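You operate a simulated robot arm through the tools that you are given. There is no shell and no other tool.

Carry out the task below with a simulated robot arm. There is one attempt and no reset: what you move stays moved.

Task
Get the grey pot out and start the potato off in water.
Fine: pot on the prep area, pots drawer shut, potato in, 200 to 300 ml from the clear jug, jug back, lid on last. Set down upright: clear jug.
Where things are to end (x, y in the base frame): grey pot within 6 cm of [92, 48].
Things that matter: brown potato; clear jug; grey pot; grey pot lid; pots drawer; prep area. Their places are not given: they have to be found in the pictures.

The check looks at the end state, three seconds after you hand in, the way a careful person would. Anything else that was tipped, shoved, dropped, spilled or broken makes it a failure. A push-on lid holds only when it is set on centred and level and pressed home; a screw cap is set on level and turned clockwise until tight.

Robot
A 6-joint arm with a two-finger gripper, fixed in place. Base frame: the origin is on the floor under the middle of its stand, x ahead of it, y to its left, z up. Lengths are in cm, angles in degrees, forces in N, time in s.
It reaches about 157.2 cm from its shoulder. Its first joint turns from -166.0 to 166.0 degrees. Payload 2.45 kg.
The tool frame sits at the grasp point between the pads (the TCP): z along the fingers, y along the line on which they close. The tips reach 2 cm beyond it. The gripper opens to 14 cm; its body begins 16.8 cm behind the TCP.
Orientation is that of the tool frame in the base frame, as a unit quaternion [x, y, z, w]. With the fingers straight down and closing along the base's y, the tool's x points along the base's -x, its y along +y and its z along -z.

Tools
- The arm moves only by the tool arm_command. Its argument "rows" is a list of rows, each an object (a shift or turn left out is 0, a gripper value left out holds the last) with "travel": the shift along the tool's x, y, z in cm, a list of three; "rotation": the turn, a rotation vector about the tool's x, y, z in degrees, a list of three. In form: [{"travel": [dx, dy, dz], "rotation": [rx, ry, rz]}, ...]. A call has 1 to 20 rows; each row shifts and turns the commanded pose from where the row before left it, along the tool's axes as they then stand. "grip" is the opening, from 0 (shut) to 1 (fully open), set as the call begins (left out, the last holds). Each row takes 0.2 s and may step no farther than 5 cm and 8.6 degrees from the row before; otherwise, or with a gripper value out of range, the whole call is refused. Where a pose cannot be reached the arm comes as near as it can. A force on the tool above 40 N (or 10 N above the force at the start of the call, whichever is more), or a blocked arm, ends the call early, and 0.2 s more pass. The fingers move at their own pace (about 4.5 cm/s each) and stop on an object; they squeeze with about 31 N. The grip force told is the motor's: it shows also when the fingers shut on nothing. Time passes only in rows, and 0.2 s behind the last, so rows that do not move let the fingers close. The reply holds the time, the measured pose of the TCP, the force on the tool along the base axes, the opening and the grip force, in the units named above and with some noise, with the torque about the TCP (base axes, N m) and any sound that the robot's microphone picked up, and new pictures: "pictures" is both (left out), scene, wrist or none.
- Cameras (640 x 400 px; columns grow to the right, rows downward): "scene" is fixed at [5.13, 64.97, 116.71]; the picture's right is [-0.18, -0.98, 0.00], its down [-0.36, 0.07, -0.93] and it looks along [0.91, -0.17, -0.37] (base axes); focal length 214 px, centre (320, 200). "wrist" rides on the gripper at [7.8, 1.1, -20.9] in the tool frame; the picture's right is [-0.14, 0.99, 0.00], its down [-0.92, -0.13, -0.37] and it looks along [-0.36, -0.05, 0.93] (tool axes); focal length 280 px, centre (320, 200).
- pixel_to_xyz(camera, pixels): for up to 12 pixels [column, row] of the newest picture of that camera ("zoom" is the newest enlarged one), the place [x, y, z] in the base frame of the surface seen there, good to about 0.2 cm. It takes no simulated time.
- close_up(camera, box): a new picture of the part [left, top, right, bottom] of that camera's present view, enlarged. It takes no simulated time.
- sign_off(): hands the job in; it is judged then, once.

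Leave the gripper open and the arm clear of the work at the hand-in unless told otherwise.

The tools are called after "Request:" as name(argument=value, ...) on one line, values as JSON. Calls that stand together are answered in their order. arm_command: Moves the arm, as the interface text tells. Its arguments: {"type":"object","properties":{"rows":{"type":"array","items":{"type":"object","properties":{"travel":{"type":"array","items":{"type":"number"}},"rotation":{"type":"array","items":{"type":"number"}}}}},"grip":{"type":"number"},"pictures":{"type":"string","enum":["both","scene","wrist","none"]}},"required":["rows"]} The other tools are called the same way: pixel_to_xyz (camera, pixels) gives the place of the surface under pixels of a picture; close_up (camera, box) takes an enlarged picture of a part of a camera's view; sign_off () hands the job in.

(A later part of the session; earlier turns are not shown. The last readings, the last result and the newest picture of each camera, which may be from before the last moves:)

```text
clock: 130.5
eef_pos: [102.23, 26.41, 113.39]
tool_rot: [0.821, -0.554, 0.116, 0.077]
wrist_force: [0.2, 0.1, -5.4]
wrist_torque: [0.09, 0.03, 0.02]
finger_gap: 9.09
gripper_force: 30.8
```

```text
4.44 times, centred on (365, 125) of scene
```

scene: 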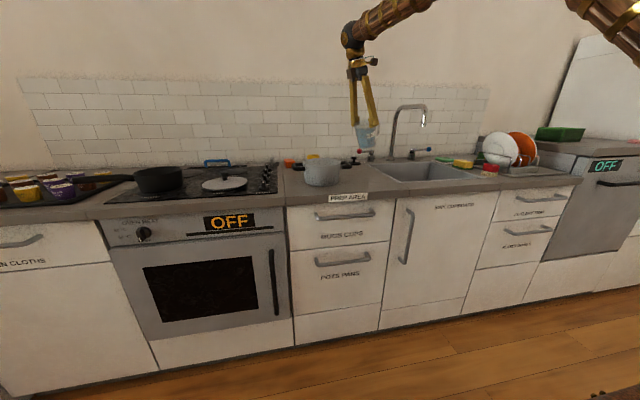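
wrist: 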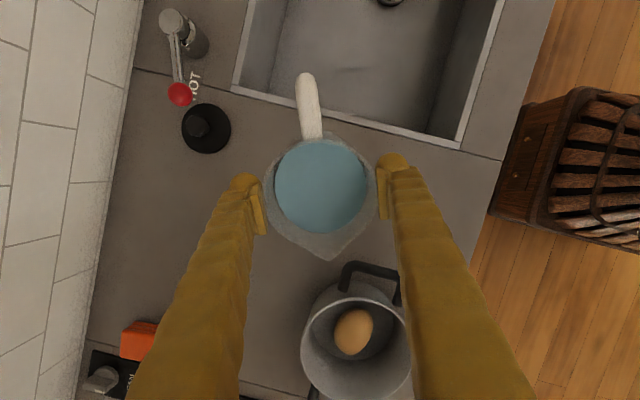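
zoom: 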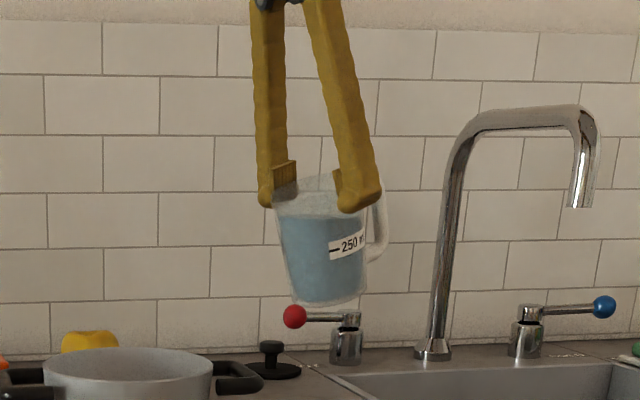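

The jug follows the tool firmly. I carry it to the pouring point so the spout comes over the pot: TCP about (94.4, 42.3, 112.8).

Request:
arm_command(rows=[{"travel": [-1.14, 0.086, -0.285]}, {"travel": [-2.14, 0.161, -0.535]}, {"travel": [-2.14, 0.161, -0.535]}, {"travel": [-2.14, 0.161, -0.535]}, {"travel": [-2.14, 0.161, -0.535]}, {"travel": [-2.14, 0.161, -0.535]}, {"travel": [-2.14, 0.161, -0.535]}, {"travel": [-2.14, 0.161, -0.535]}, {"travel": [-1.0, 0.075, -0.25]}, {}, {}])

```text
clock: 132.9
eef_pos: [94.48, 42.32, 112.68]
tool_rot: [0.821, -0.553, 0.116, 0.077]
wrist_force: [-0.2, 0.4, -5.5]
wrist_torque: [0.12, 0.07, -0.02]
finger_gap: 9.08
gripper_force: 30.6
```

scene: 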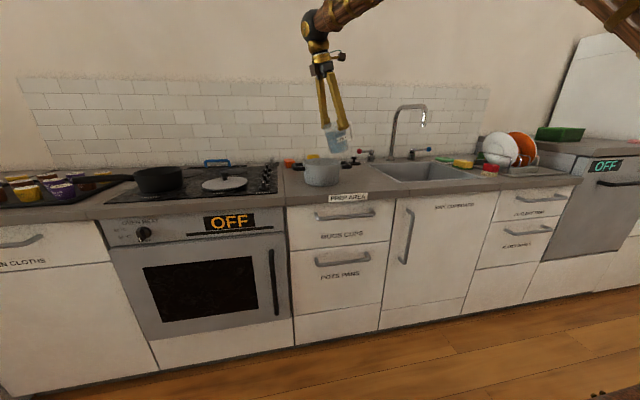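
wrist: 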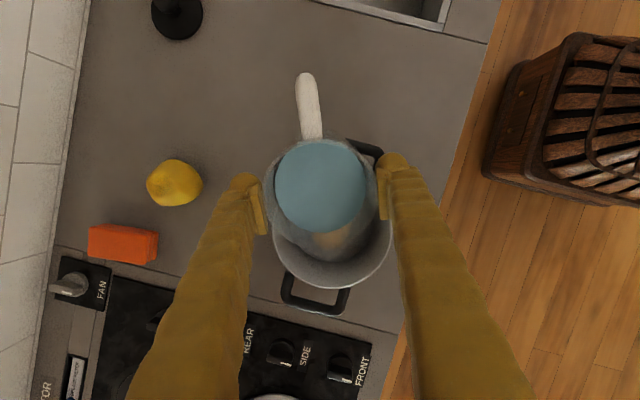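

Spout is above the pot. I tilt to about 32° and check for the first flow.

Request:
arm_command(rows=[{"rotation": [0, 4, 0]}, {"rotation": [0, 4, 0]}, {"rotation": [0, 4, 0]}, {"rotation": [0, 4, 0]}, {}, {}])

```text
clock: 134.3
eef_pos: [94.57, 42.24, 112.76]
tool_rot: [0.797, -0.538, 0.229, 0.153]
wrist_force: [-0.2, 0.6, -5.5]
wrist_torque: [0.16, 0.11, 0.02]
finger_gap: 9.06
gripper_force: 31.3
```

scene: 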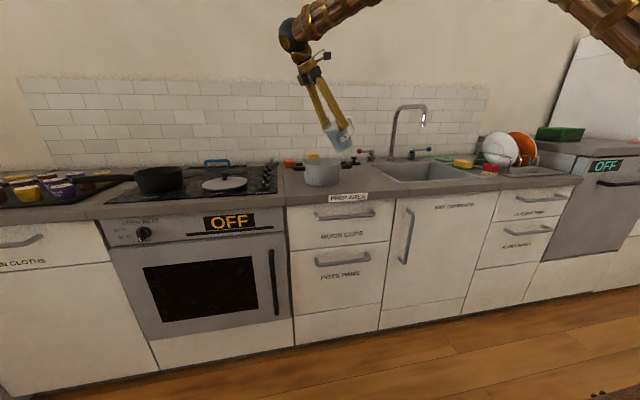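
wrist: 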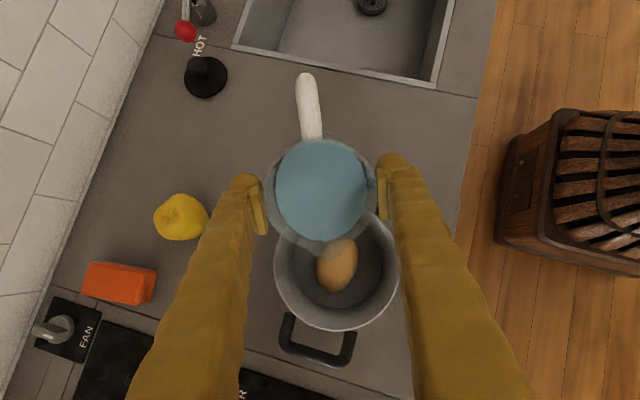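

No flow yet (weight unchanged). I continue tilting 2° per row to 40° and pause.

Request:
arm_command(rows=[{"rotation": [0, 2, 0]}, {"rotation": [0, 2, 0]}, {"rotation": [0, 2, 0]}, {"rotation": [0, 2, 0]}, {}, {}, {}])

```text
clock: 135.9
eef_pos: [94.44, 42.27, 112.73]
tool_rot: [0.779, -0.526, 0.284, 0.191]
wrist_force: [-0.5, -0.6, -5.8]
wrist_torque: [0.22, 0.05, 0.02]
finger_gap: 9.09
gripper_force: 30.9
```

scene: 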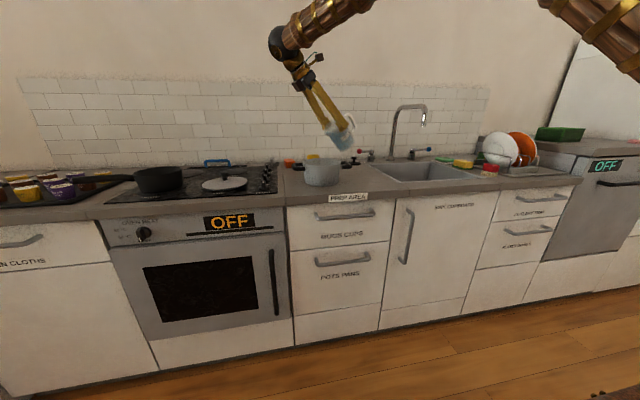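
wrist: 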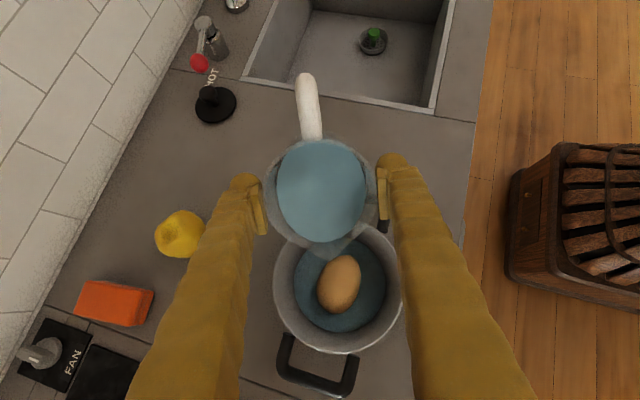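

Water is arriving in the pot. I zoom to see the level in the jug and in the pot.

Request:
close_up(camera="wrist", box=[230, 120, 430, 370])

Request:
arm_command(rows=[{}, {}, {}], pictures="none")

```text
1.60 times, centred on (330, 245) of wrist
```

zoom: 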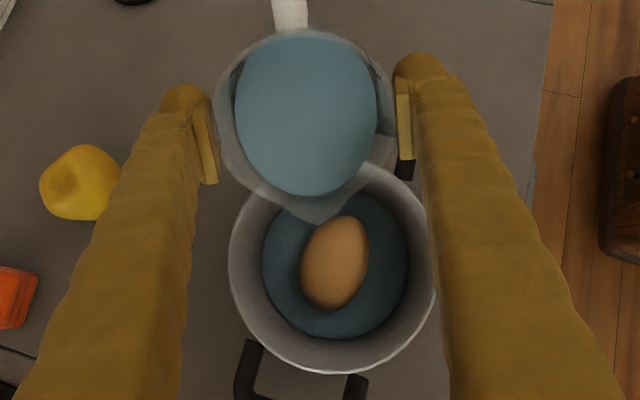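

```text
clock: 136.7
eef_pos: [94.4, 42.25, 112.81]
tool_rot: [0.778, -0.526, 0.284, 0.192]
wrist_force: [-0.7, 0.1, -6.0]
wrist_torque: [0.24, 0.04, 0.0]
finger_gap: 9.07
gripper_force: 30.6
```

Request:
pixel_to_xyz(camera="zoom", pixels=[[285, 260], [380, 300], [290, 300], [340, 325], [335, 265], [310, 80], [310, 150], [300, 190], [262, 262], [408, 262]])

```text
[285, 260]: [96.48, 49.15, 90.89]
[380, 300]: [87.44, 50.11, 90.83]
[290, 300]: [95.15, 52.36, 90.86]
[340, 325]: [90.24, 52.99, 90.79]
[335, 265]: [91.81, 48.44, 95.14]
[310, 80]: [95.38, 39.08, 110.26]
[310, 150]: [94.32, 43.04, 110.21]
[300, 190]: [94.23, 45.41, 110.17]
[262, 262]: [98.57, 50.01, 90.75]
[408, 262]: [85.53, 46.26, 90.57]
```

Jug water surface is level at z≈110.2 and the pot has only a thin film (~0.2 cm) so far. I keep tilting in small steps, waiting for the flow each time.

Request:
arm_command(rows=[{"rotation": [0, 2, 0]}, {"rotation": [0, 2, 0]}, {}, {}, {}, {}], pictures="wrist")

Request:
pixel_to_xyz(camera="wrist", pixels=[[305, 290], [375, 300], [315, 310], [335, 325], [310, 175], [320, 220], [370, 270], [300, 270]])

```text
clock: 138.1
eef_pos: [94.53, 42.33, 112.78]
tool_rot: [0.768, -0.519, 0.311, 0.209]
wrist_force: [-0.6, 0.2, -3.8]
wrist_torque: [0.21, 0.07, 0.03]
finger_gap: 9.09
gripper_force: 30.7
```

wrist: 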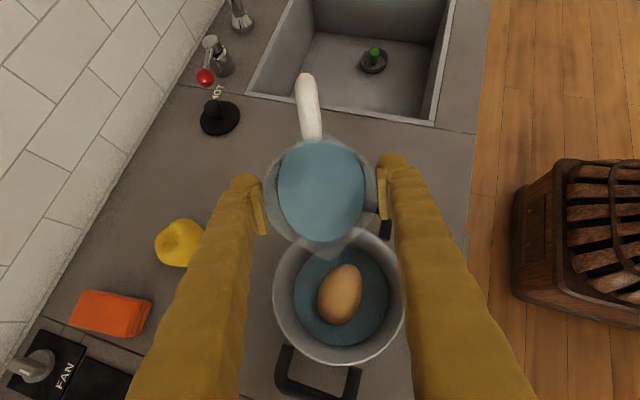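

```text
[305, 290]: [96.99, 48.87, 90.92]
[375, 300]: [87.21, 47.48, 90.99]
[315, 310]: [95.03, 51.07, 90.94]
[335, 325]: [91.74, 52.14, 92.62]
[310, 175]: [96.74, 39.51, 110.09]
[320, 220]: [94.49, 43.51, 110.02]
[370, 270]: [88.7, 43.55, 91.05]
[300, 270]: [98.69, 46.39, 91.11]
```

Pot level ≈91.0 (~40 ml). Continue to 48°.

Request:
arm_command(rows=[{"rotation": [0, 2, 0]}, {"rotation": [0, 2, 0]}, {}, {}, {}, {}, {}], pictures="wrist")

Request:
pixel_to_xyz(camera="wrist", pixels=[[305, 295], [378, 305], [312, 320], [300, 275], [310, 175], [320, 220], [372, 275], [298, 300]])

```text
clock: 139.7
eef_pos: [94.41, 42.28, 112.73]
tool_rot: [0.757, -0.511, 0.337, 0.227]
wrist_force: [-1.0, 0.3, -4.2]
wrist_torque: [0.2, 0.12, 0.03]
finger_gap: 9.08
gripper_force: 31.1
```

wrist: 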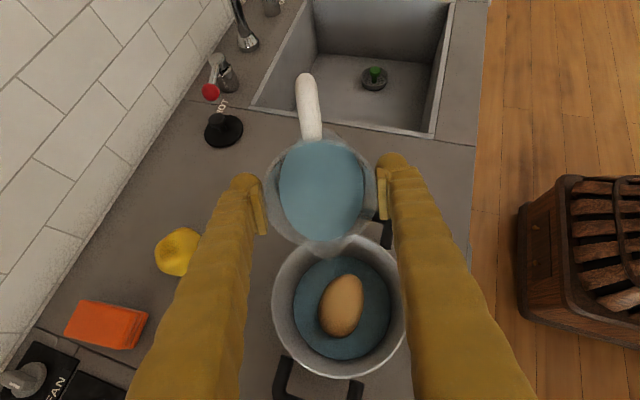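

```text
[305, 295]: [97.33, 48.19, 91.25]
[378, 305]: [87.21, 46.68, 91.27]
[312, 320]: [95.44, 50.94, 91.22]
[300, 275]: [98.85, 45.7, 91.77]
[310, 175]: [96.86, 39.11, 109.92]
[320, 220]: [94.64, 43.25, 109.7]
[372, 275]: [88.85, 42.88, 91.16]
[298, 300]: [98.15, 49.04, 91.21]
```

Pot level ≈91.23 (~70 ml). Continue to 52°.

Request:
arm_command(rows=[{"rotation": [0, 2, 0]}, {"rotation": [0, 2, 0]}, {}, {}, {}, {}, {}], pictures="wrist")

Request:
pixel_to_xyz(camera="wrist", pixels=[[305, 300], [380, 310], [312, 325], [300, 320], [310, 175], [320, 220], [375, 290], [298, 305]])

```text
clock: 141.3
eef_pos: [94.44, 42.35, 112.73]
tool_rot: [0.745, -0.502, 0.364, 0.245]
wrist_force: [-0.9, -0.5, -3.7]
wrist_torque: [0.18, 0.08, 0.0]
finger_gap: 9.06
gripper_force: 30.7
```

wrist: 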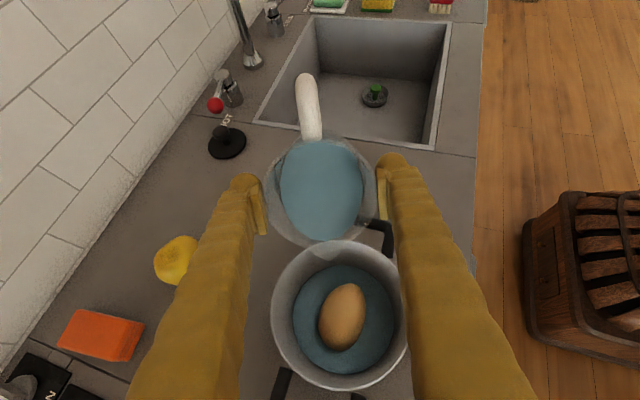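

```text
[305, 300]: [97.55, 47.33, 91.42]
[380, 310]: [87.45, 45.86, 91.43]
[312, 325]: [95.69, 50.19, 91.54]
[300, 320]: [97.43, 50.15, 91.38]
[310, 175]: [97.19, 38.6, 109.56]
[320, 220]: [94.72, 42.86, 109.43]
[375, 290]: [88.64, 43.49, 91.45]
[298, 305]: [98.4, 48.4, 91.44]
```

Pot level ≈91.43 (~95 ml), still flowing. I hold here for 2 s to see the flow rate.

Request:
arm_command(rows=[{}, {}, {}, {}, {}, {}, {}, {}, {}, {}], pictures="wrist")

Request:
pixel_to_xyz(camera="wrist", pixels=[[305, 300], [380, 310], [312, 325], [300, 320], [310, 175], [320, 220], [375, 290], [298, 305]])

```text
clock: 143.5
eef_pos: [94.52, 42.36, 112.83]
tool_rot: [0.745, -0.503, 0.364, 0.244]
wrist_force: [0.1, -0.7, -4.1]
wrist_torque: [0.23, 0.08, 0.0]
finger_gap: 9.06
gripper_force: 30.6
```

wrist: 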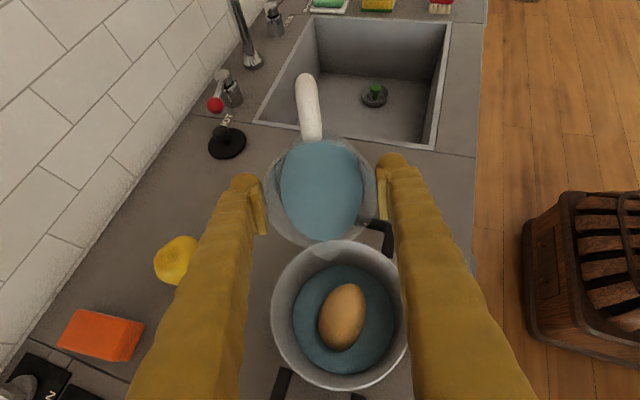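

```text
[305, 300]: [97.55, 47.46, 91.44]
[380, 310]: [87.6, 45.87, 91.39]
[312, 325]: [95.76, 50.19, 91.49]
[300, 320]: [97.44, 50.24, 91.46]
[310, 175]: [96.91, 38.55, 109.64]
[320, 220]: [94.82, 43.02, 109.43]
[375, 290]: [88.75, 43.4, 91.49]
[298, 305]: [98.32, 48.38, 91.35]
```

At 52° the flow has stopped (equilibrium, ≈100 ml in pot). I continue to 58° and wait.

Request:
arm_command(rows=[{"rotation": [0, 2, 0]}, {"rotation": [0, 2, 0]}, {"rotation": [0, 2, 0]}, {}, {}, {}, {}, {}], pictures="wrist")

Request:
pixel_to_xyz(camera="wrist", pixels=[[305, 305], [382, 315], [312, 335], [300, 325], [310, 175], [320, 215], [378, 300], [298, 310]])

```text
clock: 145.3
eef_pos: [94.52, 42.33, 112.69]
tool_rot: [0.725, -0.488, 0.403, 0.27]
wrist_force: [0.7, 0.1, -4.4]
wrist_torque: [0.17, 0.08, 0.02]
finger_gap: 9.06
gripper_force: 31.4
```

wrist: 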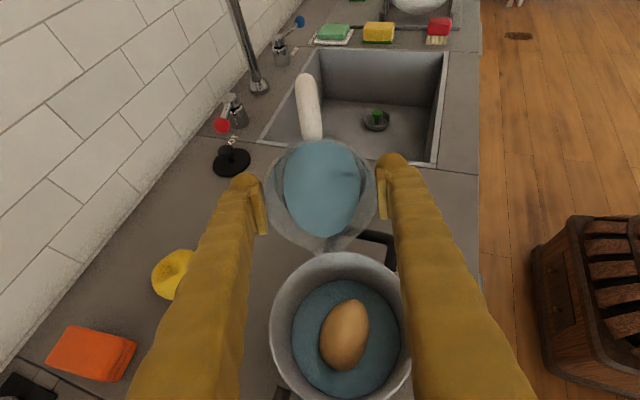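

```text
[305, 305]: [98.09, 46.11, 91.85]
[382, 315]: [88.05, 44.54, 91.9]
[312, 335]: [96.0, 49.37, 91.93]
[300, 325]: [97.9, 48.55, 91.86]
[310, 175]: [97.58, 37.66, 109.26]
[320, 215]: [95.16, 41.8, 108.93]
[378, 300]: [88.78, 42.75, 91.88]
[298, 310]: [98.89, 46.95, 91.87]
```

Pot level ≈91.88 (~150 ml). Continue to 61°.

Request:
arm_command(rows=[{"rotation": [0, 1.5, 0]}, {"rotation": [0, 1.5, 0]}, {}, {}, {}, {}, {}, {}, {}], pictures="wrist")

Request:
pixel_to_xyz(camera="wrist", pixels=[[305, 310], [382, 320], [312, 345], [300, 335], [310, 175], [320, 215], [378, 305], [298, 315]])

```text
clock: 147.3
eef_pos: [94.5, 42.31, 112.72]
tool_rot: [0.713, -0.483, 0.422, 0.284]
wrist_force: [1.1, 0.9, -3.1]
wrist_torque: [0.16, 0.05, -0.02]
finger_gap: 9.05
gripper_force: 30.9
```

wrist: 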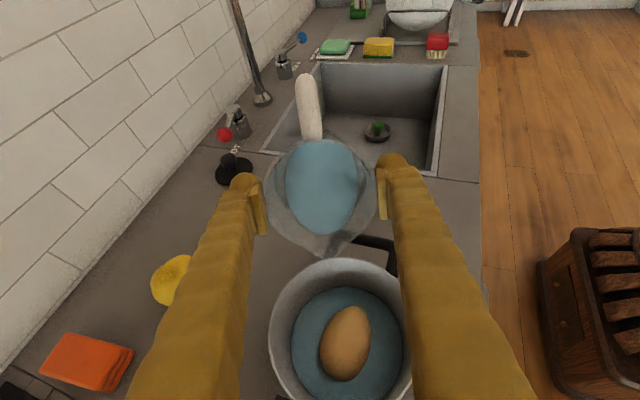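

```text
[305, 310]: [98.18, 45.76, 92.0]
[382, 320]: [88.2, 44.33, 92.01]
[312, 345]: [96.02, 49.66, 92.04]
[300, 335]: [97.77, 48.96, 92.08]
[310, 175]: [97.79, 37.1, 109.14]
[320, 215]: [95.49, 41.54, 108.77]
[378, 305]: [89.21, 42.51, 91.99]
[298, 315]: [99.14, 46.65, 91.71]
```

Pot-based estimate ≈165 ml, jug-geometry estimate ≈235 ml – they disagree, so I return the jug upright here and weigh it.

Request:
arm_command(rows=[{"rotation": [0, -2, 0]}, {"rotation": [0, -4, 0]}, {"rotation": [0, -4.5, 0]}, {"rotation": [0, -4.5, 0]}, {"rotation": [0, -4.5, 0]}, {"rotation": [0, -4.5, 0]}, {"rotation": [0, -4.5, 0]}, {"rotation": [0, -4.5, 0]}, {"rotation": [0, -4.5, 0]}, {"rotation": [0, -4.5, 0]}, {"rotation": [0, -4.5, 0]}, {"rotation": [0, -4.5, 0]}, {"rotation": [0, -4.5, 0]}, {"rotation": [0, -4, 0]}, {"rotation": [0, -1.5, 0]}, {}, {}, {}])

Request:
arm_command(rows=[{}], pictures="none")

Request:
arm_command(rows=[{}], pictures="none")

Request:
arm_command(rows=[{}], pictures="none")

Request:
arm_command(rows=[{}], pictures="none")

Request:
arm_command(rows=[{}], pictures="none")

Request:
arm_command(rows=[{}], pictures="none")

```text
clock: 151.1
eef_pos: [94.36, 42.28, 112.73]
tool_rot: [0.829, -0.56, 0.0, -0.001]
wrist_force: [0.2, -0.7, -3.9]
wrist_torque: [0.04, 0.0, -0.03]
finger_gap: 9.02
gripper_force: 31.1
```

scene: 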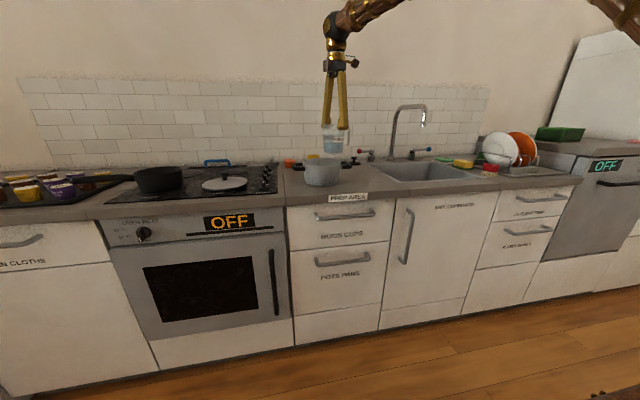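
wrist: 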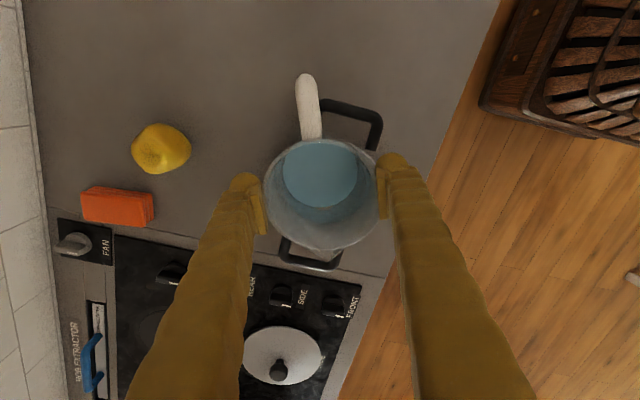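

```text
clock: 151.5
eef_pos: [94.28, 42.2, 112.85]
tool_rot: [0.829, -0.559, 0.0, 0.0]
wrist_force: [0.0, -0.2, -3.2]
wrist_torque: [0.02, -0.05, -0.02]
finger_gap: 9.03
gripper_force: 30.8
```

```text
clock: 151.9
eef_pos: [94.32, 42.34, 112.61]
tool_rot: [0.829, -0.559, 0.0, -0.001]
wrist_force: [0.0, -0.5, -3.2]
wrist_torque: [0.07, 0.0, -0.01]
finger_gap: 9.02
gripper_force: 30.7
```

```text
clock: 152.3
eef_pos: [94.31, 42.43, 112.7]
tool_rot: [0.829, -0.559, 0.0, -0.001]
wrist_force: [-0.2, -0.4, -3.1]
wrist_torque: [0.04, 0.02, 0.0]
finger_gap: 9.03
gripper_force: 30.6
```

```text
clock: 152.7
eef_pos: [94.37, 42.37, 112.79]
tool_rot: [0.829, -0.559, 0.001, -0.001]
wrist_force: [0.4, -0.1, -2.9]
wrist_torque: [0.04, 0.03, 0.03]
finger_gap: 9.03
gripper_force: 31.1
```

```text
clock: 153.1
eef_pos: [94.42, 42.31, 112.8]
tool_rot: [0.829, -0.56, 0.0, -0.001]
wrist_force: [-0.4, 0.1, -3.7]
wrist_torque: [0.01, 0.02, 0.01]
finger_gap: 9.03
gripper_force: 30.8
```

```text
clock: 153.5
eef_pos: [94.46, 42.28, 112.78]
tool_rot: [0.829, -0.559, 0.001, -0.001]
wrist_force: [0.7, -0.3, -2.0]
wrist_torque: [0.04, -0.01, -0.01]
finger_gap: 9.01
gripper_force: 31.2
```

Weight now ≈3.1–3.2 N (from ≈5.0–5.2): roughly 190–210 ml gone. I measure the level in the upright jug as a second check, and compare with the 250 mark.

Request:
pixel_to_xyz(camera="wrist", pixels=[[320, 165], [305, 175], [335, 185], [320, 190], [300, 165], [345, 170], [320, 200], [318, 250]])

Request:
close_up(camera="scene", box=[300, 110, 380, 190])

Request:
close_up(camera="wrist", box=[250, 110, 400, 270])

```text
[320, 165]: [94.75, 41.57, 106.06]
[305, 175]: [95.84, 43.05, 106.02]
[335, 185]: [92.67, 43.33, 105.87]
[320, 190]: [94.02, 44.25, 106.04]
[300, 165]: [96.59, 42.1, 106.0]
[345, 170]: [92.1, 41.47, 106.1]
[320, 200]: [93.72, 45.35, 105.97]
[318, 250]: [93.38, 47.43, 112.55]
```

```text
5.00 times, centred on (340, 150) of scene
```

zoom: 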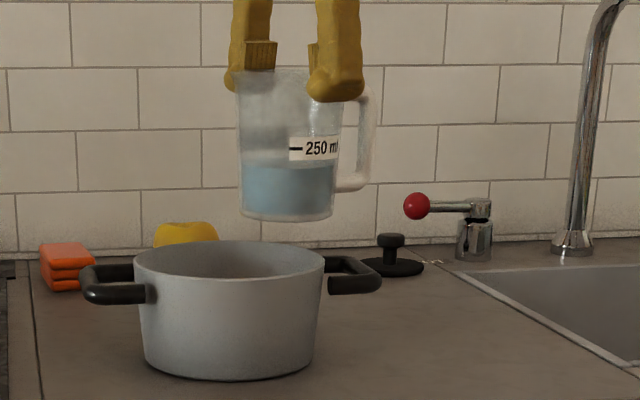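

```text
2.50 times, centred on (325, 190) of wrist
```

zoom: 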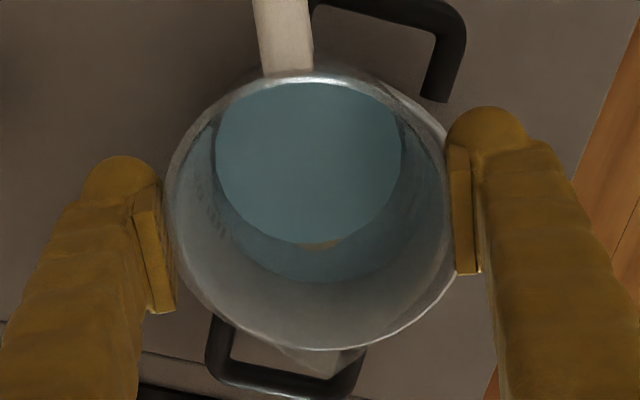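

Request:
pixel_to_xyz(camera="scene", pixels=[[333, 151.5], [333, 147], [334, 140], [329, 151], [333, 153.5], [336, 139.5]])

Request:
pixel_to_xyz(camera="zoom", pixels=[[180, 190], [445, 160], [300, 78], [330, 372], [300, 345], [420, 310], [210, 315], [310, 150]])

```text
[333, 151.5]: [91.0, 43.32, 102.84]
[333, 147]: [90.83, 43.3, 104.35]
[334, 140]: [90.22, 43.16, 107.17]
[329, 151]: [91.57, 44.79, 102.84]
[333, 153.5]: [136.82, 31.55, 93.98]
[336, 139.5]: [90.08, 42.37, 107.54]
```

```text
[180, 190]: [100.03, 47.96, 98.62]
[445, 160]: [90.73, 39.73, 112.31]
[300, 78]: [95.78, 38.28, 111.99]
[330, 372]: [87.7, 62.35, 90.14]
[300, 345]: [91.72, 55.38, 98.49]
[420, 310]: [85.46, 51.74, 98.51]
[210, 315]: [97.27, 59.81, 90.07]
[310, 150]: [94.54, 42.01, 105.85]
```

About 190 ml has gone (level 1.15 cm under the 250 mark, weight agrees). I need ~55 ml more: tilt again, to 66°, and watch the pot level (target z≈92.45).

Request:
arm_command(rows=[{"rotation": [0, 3, 0]}, {"rotation": [0, 5, 0]}, {"rotation": [0, 6, 0]}, {"rotation": [0, 6, 0]}, {"rotation": [0, 6, 0]}, {"rotation": [0, 6, 0]}, {"rotation": [0, 6, 0]}, {"rotation": [0, 6, 0]}, {"rotation": [0, 5, 0]}, {"rotation": [0, 4, 0]}, {"rotation": [0, 3, 0]}, {"rotation": [0, 3, 0]}, {"rotation": [0, 3, 0]}, {"rotation": [0, 2, 0]}, {"rotation": [0, 2, 0]}, {}, {}, {}, {}], pictures="wrist")

Request:
pixel_to_xyz(camera="wrist", pixels=[[305, 320], [382, 330], [312, 355], [300, 345], [320, 215], [378, 315], [300, 325], [320, 290]])

```text
clock: 157.5
eef_pos: [94.41, 42.26, 112.72]
tool_rot: [0.695, -0.47, 0.452, 0.305]
wrist_force: [0.2, -0.2, -2.3]
wrist_torque: [0.16, 0.05, -0.01]
finger_gap: 9.0
gripper_force: 30.8
```

wrist: 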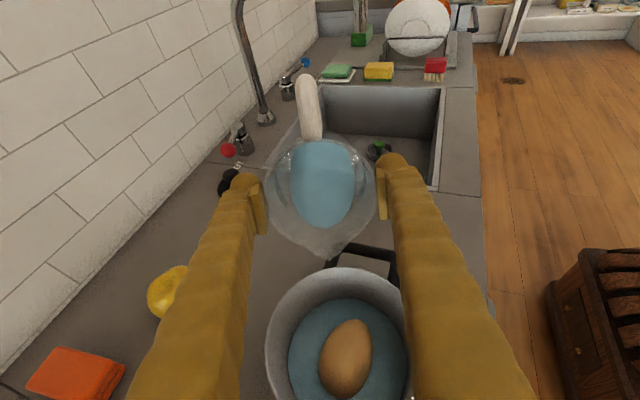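

```text
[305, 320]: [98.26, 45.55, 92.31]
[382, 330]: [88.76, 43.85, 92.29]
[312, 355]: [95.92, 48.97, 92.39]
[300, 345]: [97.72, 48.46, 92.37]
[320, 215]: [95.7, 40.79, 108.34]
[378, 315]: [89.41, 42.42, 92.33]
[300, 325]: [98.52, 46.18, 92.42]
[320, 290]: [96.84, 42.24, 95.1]
```

Pot level ≈92.35 (≈235 ml). I hold a second more with a slight extra tilt of 1.5°.

Request:
arm_command(rows=[{"rotation": [0, 1.5, 0]}, {}, {}, {}, {}], pictures="wrist")

Request:
pixel_to_xyz(camera="wrist", pixels=[[305, 325], [382, 335], [312, 360], [300, 350], [320, 215], [378, 320], [300, 330], [400, 350]])

```text
clock: 158.7
eef_pos: [94.63, 42.35, 112.74]
tool_rot: [0.689, -0.466, 0.461, 0.311]
wrist_force: [-0.8, -0.1, -3.3]
wrist_torque: [0.13, 0.07, 0.03]
finger_gap: 8.97
gripper_force: 30.6
```

wrist: 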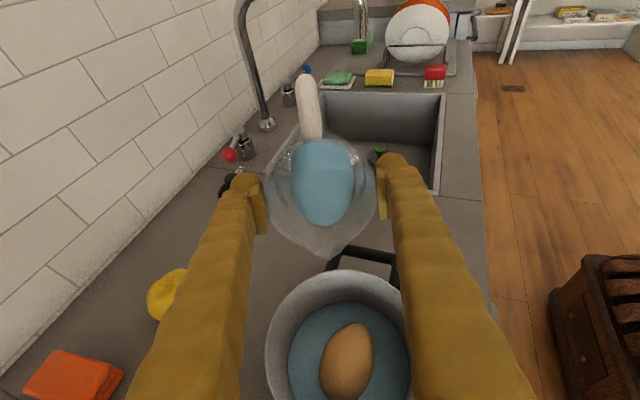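

```text
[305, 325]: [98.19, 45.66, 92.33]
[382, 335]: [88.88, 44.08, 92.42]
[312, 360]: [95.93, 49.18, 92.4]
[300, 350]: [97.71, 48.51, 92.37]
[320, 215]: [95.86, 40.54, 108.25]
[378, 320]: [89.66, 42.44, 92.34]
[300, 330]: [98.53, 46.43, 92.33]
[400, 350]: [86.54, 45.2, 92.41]
```

Pot level ≈92.38 (≈240 ml). I return the jug upright and weigh again.

Request:
arm_command(rows=[{"rotation": [0, -2.5, 0]}, {"rotation": [0, -5, 0]}, {"rotation": [0, -5, 0]}, {"rotation": [0, -5, 0]}, {"rotation": [0, -5, 0]}, {"rotation": [0, -5, 0]}, {"rotation": [0, -5, 0]}, {"rotation": [0, -5, 0]}, {"rotation": [0, -5, 0]}, {"rotation": [0, -5, 0]}, {"rotation": [0, -5, 0]}, {"rotation": [0, -5, 0]}, {"rotation": [0, -5, 0]}, {"rotation": [0, -4, 0]}, {"rotation": [0, -1, 0]}, {}, {}, {}])

Request:
arm_command(rows=[{}], pictures="none")

Request:
arm_command(rows=[{}], pictures="none")

Request:
arm_command(rows=[{}], pictures="none")

Request:
arm_command(rows=[{}], pictures="none")

Request:
arm_command(rows=[{}], pictures="none")

Request:
arm_command(rows=[{}], pictures="none")

Request:
close_up(camera="scene", box=[300, 110, 380, 190])

```text
clock: 162.5
eef_pos: [94.43, 42.3, 112.67]
tool_rot: [0.829, -0.559, 0.0, -0.001]
wrist_force: [0.6, -0.1, -2.3]
wrist_torque: [0.03, 0.0, 0.03]
finger_gap: 8.96
gripper_force: 31.0
```

scene: 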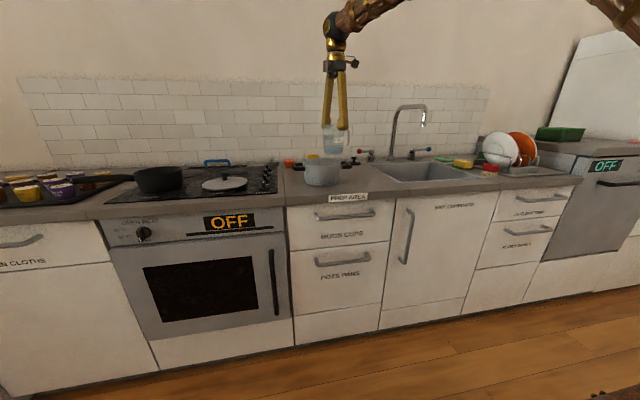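
wrist: 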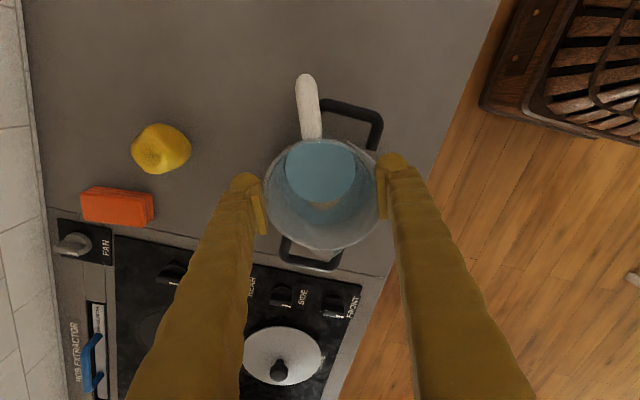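

```text
clock: 162.9
eef_pos: [94.46, 42.4, 112.65]
tool_rot: [0.829, -0.559, 0.001, -0.001]
wrist_force: [-0.3, -0.4, -3.1]
wrist_torque: [0.02, -0.01, 0.02]
finger_gap: 9.0
gripper_force: 30.9
```

```text
clock: 163.3
eef_pos: [94.38, 42.33, 112.85]
tool_rot: [0.829, -0.559, 0.001, -0.001]
wrist_force: [-0.6, 0.0, -2.8]
wrist_torque: [0.06, -0.01, 0.0]
finger_gap: 9.02
gripper_force: 31.1
```

```text
clock: 163.7
eef_pos: [94.47, 42.31, 112.75]
tool_rot: [0.829, -0.56, 0.0, -0.001]
wrist_force: [-0.5, -0.4, -2.9]
wrist_torque: [0.0, 0.03, -0.02]
finger_gap: 8.97
gripper_force: 30.6
```

```text
clock: 164.1
eef_pos: [94.37, 42.3, 112.79]
tool_rot: [0.829, -0.559, 0.0, 0.0]
wrist_force: [-0.3, 0.2, -2.6]
wrist_torque: [0.01, 0.0, 0.03]
finger_gap: 9.0
gripper_force: 31.4
```

```text
clock: 164.5
eef_pos: [94.4, 42.41, 112.76]
tool_rot: [0.829, -0.559, 0.001, 0.0]
wrist_force: [-0.6, 0.2, -2.5]
wrist_torque: [0.0, 0.01, 0.0]
finger_gap: 9.0
gripper_force: 30.8
```

```text
clock: 164.9
eef_pos: [94.39, 42.32, 112.76]
tool_rot: [0.829, -0.559, 0.001, 0.0]
wrist_force: [-0.1, -0.3, -2.1]
wrist_torque: [-0.02, -0.03, 0.01]
finger_gap: 8.96
gripper_force: 31.1
```

```text
5.00 times, centred on (340, 150) of scene
```

zoom: 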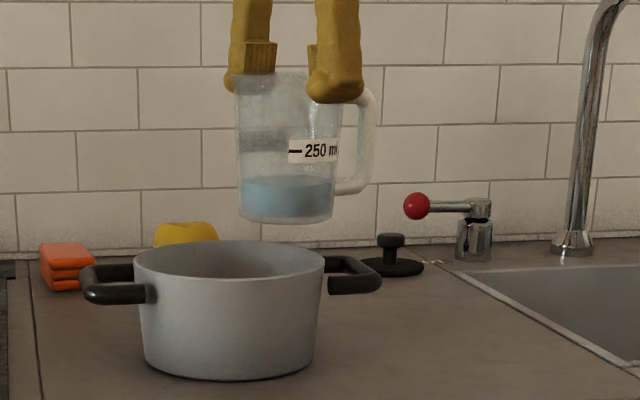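

Weight ≈2.6 N: about 240–255 ml poured. I confirm with the water level vs the mark in the jug.

Request:
pixel_to_xyz(camera="wrist", pixels=[[320, 165], [305, 175], [335, 180], [315, 155], [320, 190]])

Request:
pixel_to_xyz(camera="scene", pixels=[[334, 140.3], [333, 151.5], [333, 153], [330, 152]])

```text
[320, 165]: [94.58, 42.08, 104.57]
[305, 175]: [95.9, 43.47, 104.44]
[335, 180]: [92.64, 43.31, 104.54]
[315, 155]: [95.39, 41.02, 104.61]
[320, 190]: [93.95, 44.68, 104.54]
```

```text
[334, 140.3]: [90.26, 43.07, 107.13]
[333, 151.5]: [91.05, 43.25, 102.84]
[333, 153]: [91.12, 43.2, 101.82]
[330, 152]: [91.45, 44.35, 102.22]
```

Level is 2.5 cm below the 250 mark: ≈135 ml left, ≈248 ml poured. Good. I carry the jug back over its old place.

Request:
arm_command(rows=[{"travel": [0, 0, -0.8]}, {"travel": [1.1, -0.082, 0]}, {"travel": [2.2, -0.164, 0]}, {"travel": [2.2, -0.164, 0]}, {"travel": [2.2, -0.164, 0]}, {"travel": [2.2, -0.164, 0]}, {"travel": [2.2, -0.164, 0]}, {"travel": [2.2, -0.164, 0]}, {"travel": [2.2, -0.164, 0]}, {"travel": [1.29, -0.1, 0]}], pictures="none")

Request:
arm_command(rows=[{"rotation": [0, 0, 4]}, {"rotation": [0, 0, 6.5]}, {"rotation": [0, 0, 6.5]}, {"rotation": [0, 0, 6.5]}, {"rotation": [0, 0, 6.5]}, {"rotation": [0, 0, 6.5]}, {"rotation": [0, 0, 6.5]}, {"rotation": [0, 0, 6.5]}, {"rotation": [0, 0, 6.5]}, {"rotation": [0, 0, 6.5]}, {"rotation": [0, 0, 6.5]}, {"rotation": [0, 0, 6.5]}, {"rotation": [0, 0, 3.5]}, {}])

```text
clock: 167.1
eef_pos: [102.35, 26.32, 113.48]
tool_rot: [0.829, -0.559, 0.001, -0.001]
wrist_force: [0.2, -0.2, -2.3]
wrist_torque: [-0.01, -0.02, -0.01]
finger_gap: 8.97
gripper_force: 31.5
```

```text
clock: 170.1
eef_pos: [102.34, 26.26, 113.49]
tool_rot: [-0.284, 0.959, 0.0, 0.0]
wrist_force: [0.2, 0.7, -3.0]
wrist_torque: [0.06, 0.0, 0.0]
finger_gap: 8.97
gripper_force: 30.9
```

scene: 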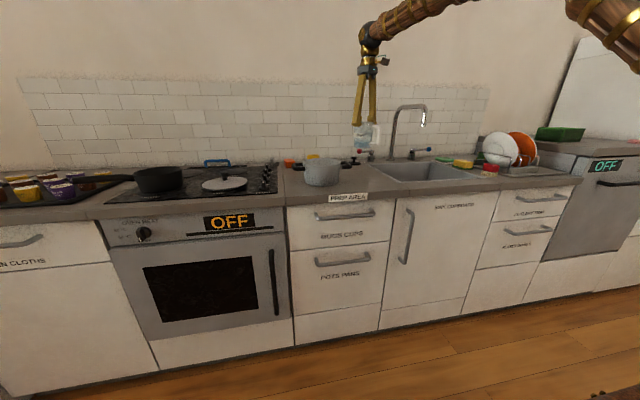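
wrist: 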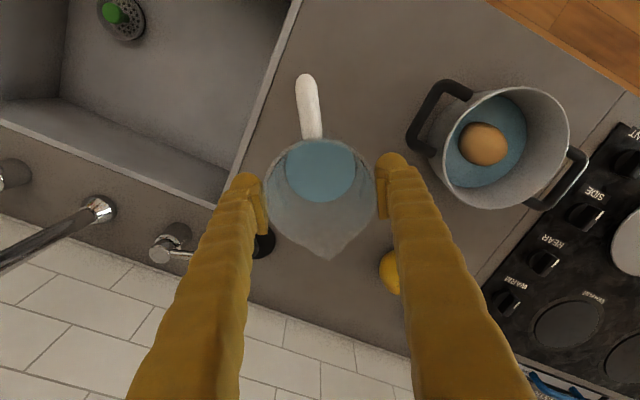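

Over the old spot with the original orientation. I lower to just above the counter, then slowly to contact.

Request:
arm_command(rows=[{"travel": [0, -0.1, 1]}, {"travel": [0, -0.1, 2]}, {"travel": [0, 0, 2]}, {"travel": [0, 0, 2]}, {"travel": [0, 0, 2]}, {"travel": [0, 0, 1]}, {"travel": [0, 0, 0.5]}], pictures="none")

Request:
arm_command(rows=[{"travel": [0, 0, 0.25]}, {"travel": [0, 0, 0.25]}, {}], pictures="none")

Request:
close_up(camera="scene", box=[330, 120, 400, 190])

```text
clock: 171.7
eef_pos: [102.5, 26.29, 103.06]
tool_rot: [-0.284, 0.959, 0.0, 0.001]
wrist_force: [0.6, 0.3, -3.5]
wrist_torque: [0.0, -0.03, -0.01]
finger_gap: 8.94
gripper_force: 31.2
```

```text
clock: 172.5
eef_pos: [102.52, 26.33, 102.62]
tool_rot: [-0.284, 0.959, 0.0, 0.001]
wrist_force: [-0.1, 0.2, -2.5]
wrist_torque: [0.05, 0.0, -0.01]
finger_gap: 8.96
gripper_force: 31.0
```

```text
5.71 times, centred on (365, 155) of scene
```

zoom: 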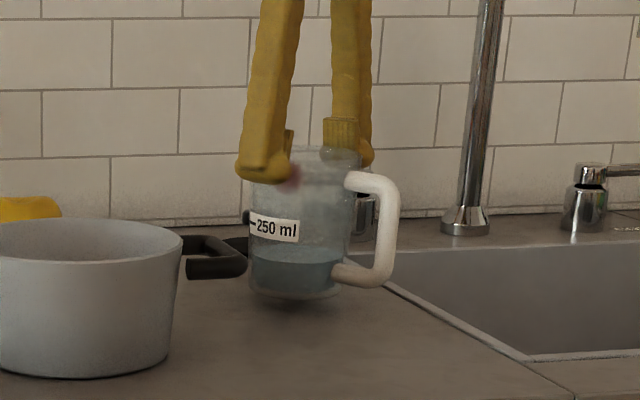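

About 1 cm to go. I lower in 0.2 cm steps watching the force.

Request:
arm_command(rows=[{"travel": [0, 0, 0.2]}, {"travel": [0, 0, 0.2]}, {"travel": [0, 0, 0.2]}, {}], pictures="none")

Request:
arm_command(rows=[{"travel": [0, 0, 0.15]}, {}], pictures="none")

```text
clock: 173.5
eef_pos: [102.52, 26.17, 101.98]
tool_rot: [-0.284, 0.959, 0.0, 0.001]
wrist_force: [0.6, -0.3, -2.5]
wrist_torque: [0.0, -0.01, -0.02]
finger_gap: 8.96
gripper_force: 31.1
```

```text
clock: 174.1
eef_pos: [102.46, 26.24, 101.8]
tool_rot: [-0.284, 0.959, 0.0, 0.001]
wrist_force: [-0.3, 0.3, -3.4]
wrist_torque: [0.0, -0.01, -0.02]
finger_gap: 8.95
gripper_force: 31.0
```

Request:
arm_command(rows=[{"travel": [0, 0, 0.15]}, {}], pictures="none")

Request:
arm_command(rows=[{"travel": [0, 0, 0.15]}, {}], pictures="none")

```text
clock: 174.7
eef_pos: [102.51, 26.24, 101.59]
tool_rot: [-0.285, 0.959, 0.0, 0.001]
wrist_force: [-0.2, 0.6, -2.6]
wrist_torque: [-0.01, -0.02, -0.02]
finger_gap: 8.94
gripper_force: 30.6
```

```text
clock: 175.3
eef_pos: [102.42, 26.32, 101.44]
tool_rot: [-0.284, 0.959, 0.0, 0.001]
wrist_force: [-0.3, 0.1, -2.5]
wrist_torque: [-0.02, 0.05, 0.01]
finger_gap: 8.95
gripper_force: 30.2
```

No contact yet (force still ≈-2.6 N). I continue in 0.12 cm steps.

Request:
arm_command(rows=[{"travel": [0, 0, 0.12]}, {}], pictures="none")

Request:
arm_command(rows=[{"travel": [0, 0, 0.12]}, {}], pictures="none")

Request:
close_up(camera="scene", box=[330, 120, 400, 190])

```text
clock: 175.9
eef_pos: [102.55, 26.17, 101.45]
tool_rot: [-0.283, 0.959, 0.001, 0.001]
wrist_force: [-2.3, 1.8, 7.2]
wrist_torque: [0.02, 0.51, -0.11]
finger_gap: 8.96
gripper_force: 30.5
```

```text
clock: 176.5
eef_pos: [102.46, 26.08, 101.43]
tool_rot: [-0.284, 0.959, 0.001, 0.002]
wrist_force: [0.7, 2.6, 25.9]
wrist_torque: [-0.39, 0.72, -0.07]
finger_gap: 8.95
gripper_force: 31.5
```

```text
5.71 times, centred on (365, 155) of scene
```

zoom: 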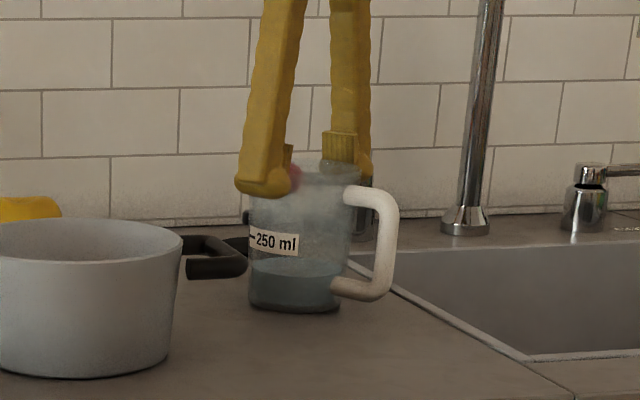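

The jug stands on the counter (26 N contact). I ease, open to 11.2 cm, and rise straight up.

Request:
arm_command(rows=[{"travel": [0, 0, -0.15]}, {}], pictures="none")

Request:
arm_command(rows=[{}, {}, {}, {}, {"travel": [0, 0, -2]}, {"travel": [0, 0, -4]}, {"travel": [0, 0, -4.5]}, {"travel": [0, 0, -4.5]}], grip=0.8)

Request:
close_up(camera="scene", box=[290, 130, 410, 200])

```text
clock: 177.1
eef_pos: [102.56, 26.17, 101.4]
tool_rot: [-0.284, 0.959, 0.0, 0.0]
wrist_force: [2.6, 6.0, 14.5]
wrist_torque: [0.13, 0.13, -0.07]
finger_gap: 8.96
gripper_force: 31.2
```

```text
clock: 178.9
eef_pos: [102.43, 26.22, 116.1]
tool_rot: [-0.284, 0.959, 0.001, 0.001]
wrist_force: [-0.6, 0.3, 0.4]
wrist_torque: [-0.01, 0.0, -0.03]
finger_gap: 11.19
gripper_force: 0.0
```

scene: 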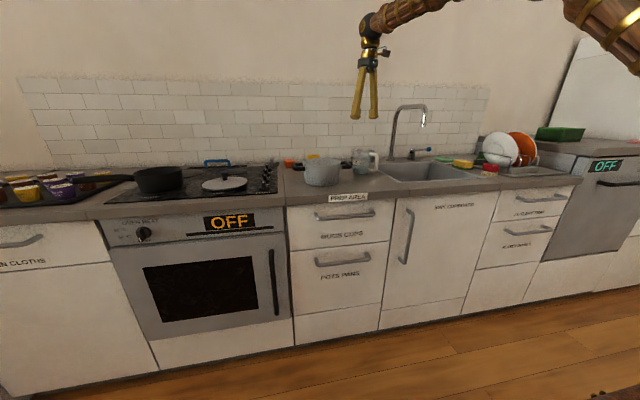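
wrist: 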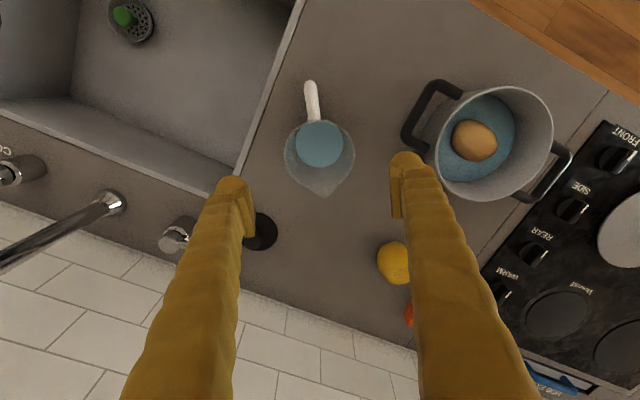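

```text
5.33 times, centred on (350, 165) of scene
```

zoom: 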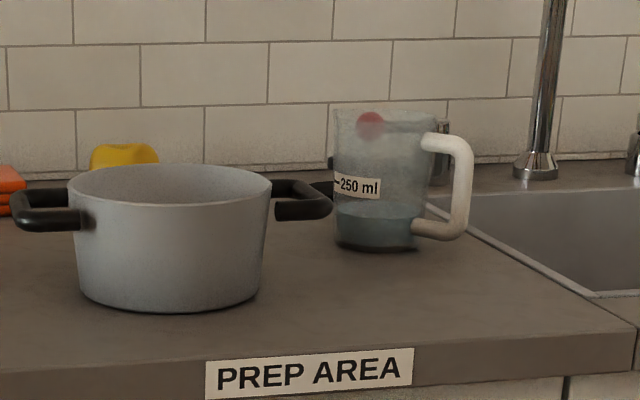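

The jug stands upright at its old place. I double-check water levels in jug and pot, and the pot centre.

Request:
pixel_to_xyz(camera="wrist", pixels=[[320, 140], [310, 150], [330, 145], [325, 193], [505, 120], [450, 150], [480, 175], [440, 140], [548, 130], [500, 88], [465, 192], [520, 180]])

```text
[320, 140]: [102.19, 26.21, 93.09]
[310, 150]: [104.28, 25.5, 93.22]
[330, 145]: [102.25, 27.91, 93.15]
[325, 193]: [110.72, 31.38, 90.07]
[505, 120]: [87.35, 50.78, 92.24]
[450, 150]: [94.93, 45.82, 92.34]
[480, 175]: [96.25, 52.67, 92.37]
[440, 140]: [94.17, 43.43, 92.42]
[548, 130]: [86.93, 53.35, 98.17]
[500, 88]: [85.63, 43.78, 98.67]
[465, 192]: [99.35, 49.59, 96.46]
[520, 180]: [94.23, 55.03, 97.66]
```

About 250 ml poured. Now the lid on the hob, centred near (91.3, 85.6); it's at the edge of reach, so I'll need an outward-tilted tool. I move to (80, 60, 117) and turn the yaw toward azimuth 43°.

Request:
arm_command(rows=[{"travel": [0.05, 4.5, -0.11]}, {"travel": [0.05, 4.5, -0.11]}, {"travel": [0.05, 4.5, -0.11]}, {"travel": [0.05, 4.5, -0.11]}, {"travel": [0.05, 4.5, -0.11]}, {"travel": [0.05, 4.5, -0.11]}, {"travel": [0.05, 4.5, -0.11]}, {"travel": [0.05, 4.5, -0.11]}, {"travel": [0.05, 4.5, -0.11]}, {"rotation": [0, 0, -5]}, {"rotation": [0, 0, -5]}], grip=0.45)

```text
clock: 181.3
eef_pos: [79.92, 59.82, 117.33]
tool_rot: [-0.367, 0.93, 0.0, 0.001]
wrist_force: [0.4, 0.1, -0.4]
wrist_torque: [-0.01, 0.0, 0.03]
finger_gap: 6.29
gripper_force: 0.1
```

scene: 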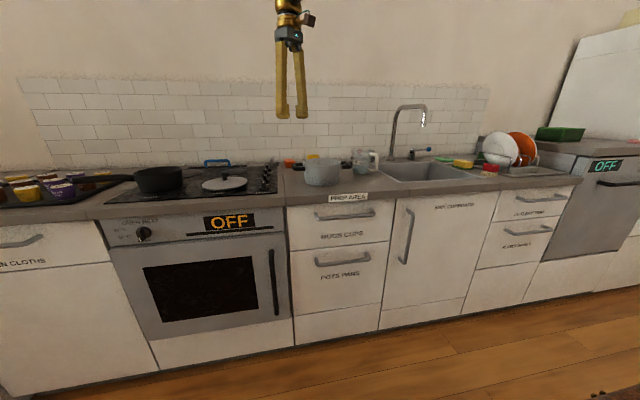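
wrist: 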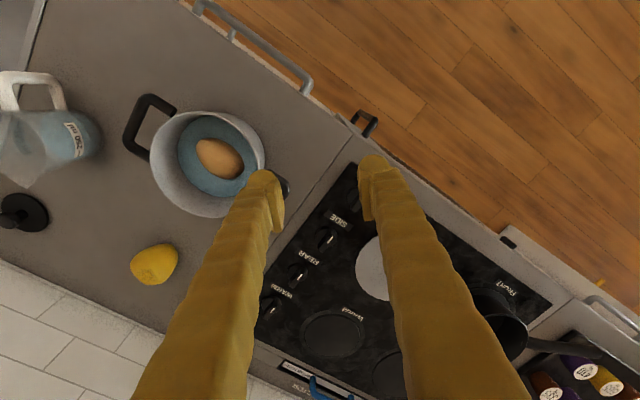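

Now tilt the tool outward by 38° in its plane.

Request:
arm_command(rows=[{"rotation": [0, -7.6, 0]}, {"rotation": [0, -7.6, 0]}, {"rotation": [0, -7.6, 0]}, {"rotation": [0, -7.6, 0]}, {"rotation": [0, -7.6, 0]}])

```text
clock: 182.5
eef_pos: [80.02, 59.75, 117.32]
tool_rot: [-0.346, 0.879, 0.12, 0.304]
wrist_force: [0.6, 0.7, 0.1]
wrist_torque: [0.0, 0.01, -0.01]
finger_gap: 6.28
gripper_force: 0.1
```

scene: 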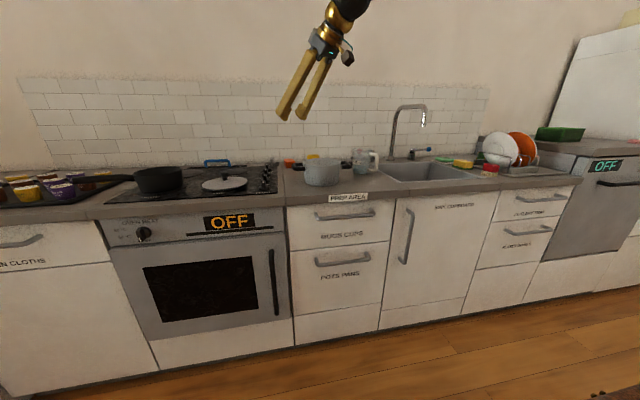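
wrist: 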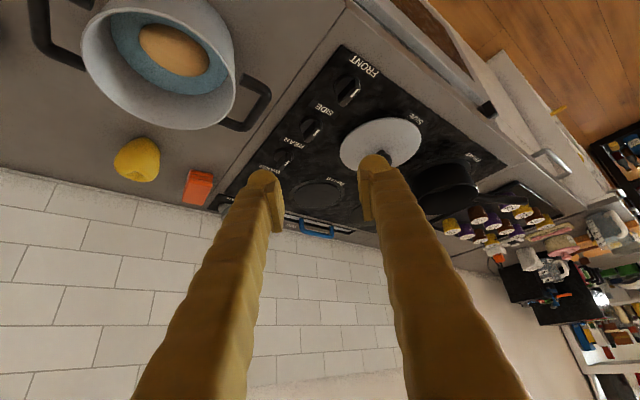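

Reached. I move toward the lid to about 16 cm before the knob and look.

Request:
arm_command(rows=[{"travel": [-1.416, 2.24, 3.38]}, {"travel": [-1.416, 2.24, 3.38]}, {"travel": [-1.416, 2.24, 3.38]}, {"travel": [-1.416, 2.24, 3.38]}, {"travel": [-1.416, 2.24, 3.38]}])

Request:
close_up(camera="wrist", box=[220, 80, 440, 260])

```text
clock: 183.7
eef_pos: [84.0, 78.99, 108.56]
tool_rot: [-0.346, 0.88, 0.119, 0.304]
wrist_force: [-0.5, -0.4, 0.7]
wrist_torque: [-0.02, 0.02, -0.01]
finger_gap: 6.27
gripper_force: 0.0
```

scene: 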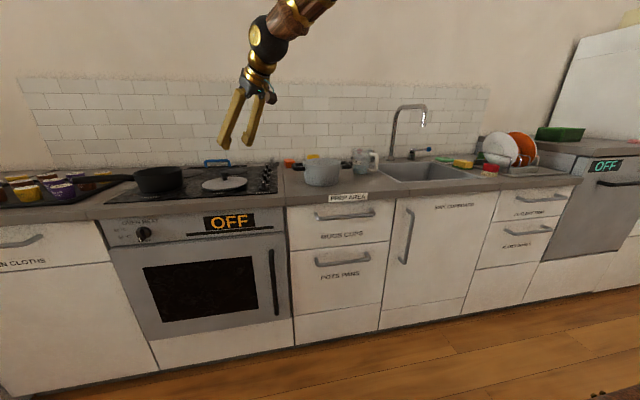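
wrist: 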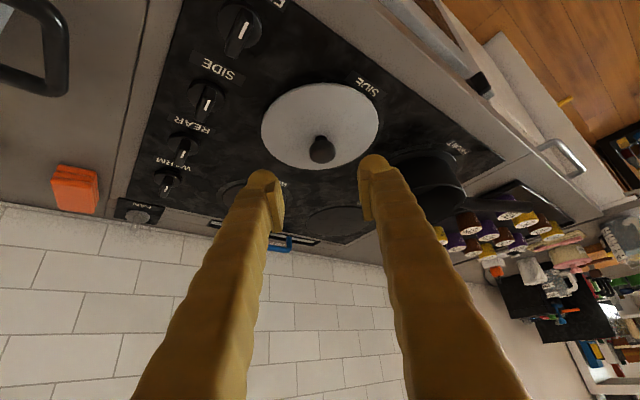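

```text
2.22 times, centred on (330, 170) of wrist
```

zoom: 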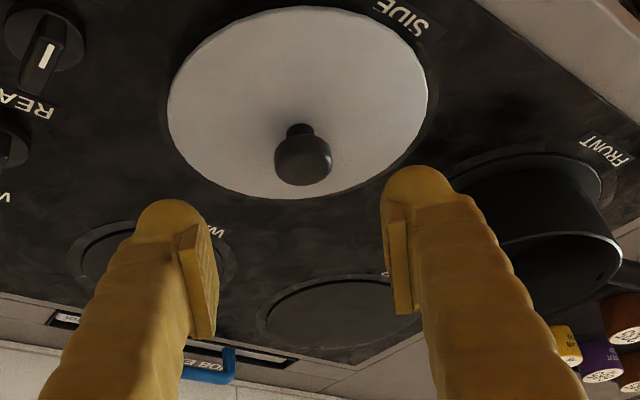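

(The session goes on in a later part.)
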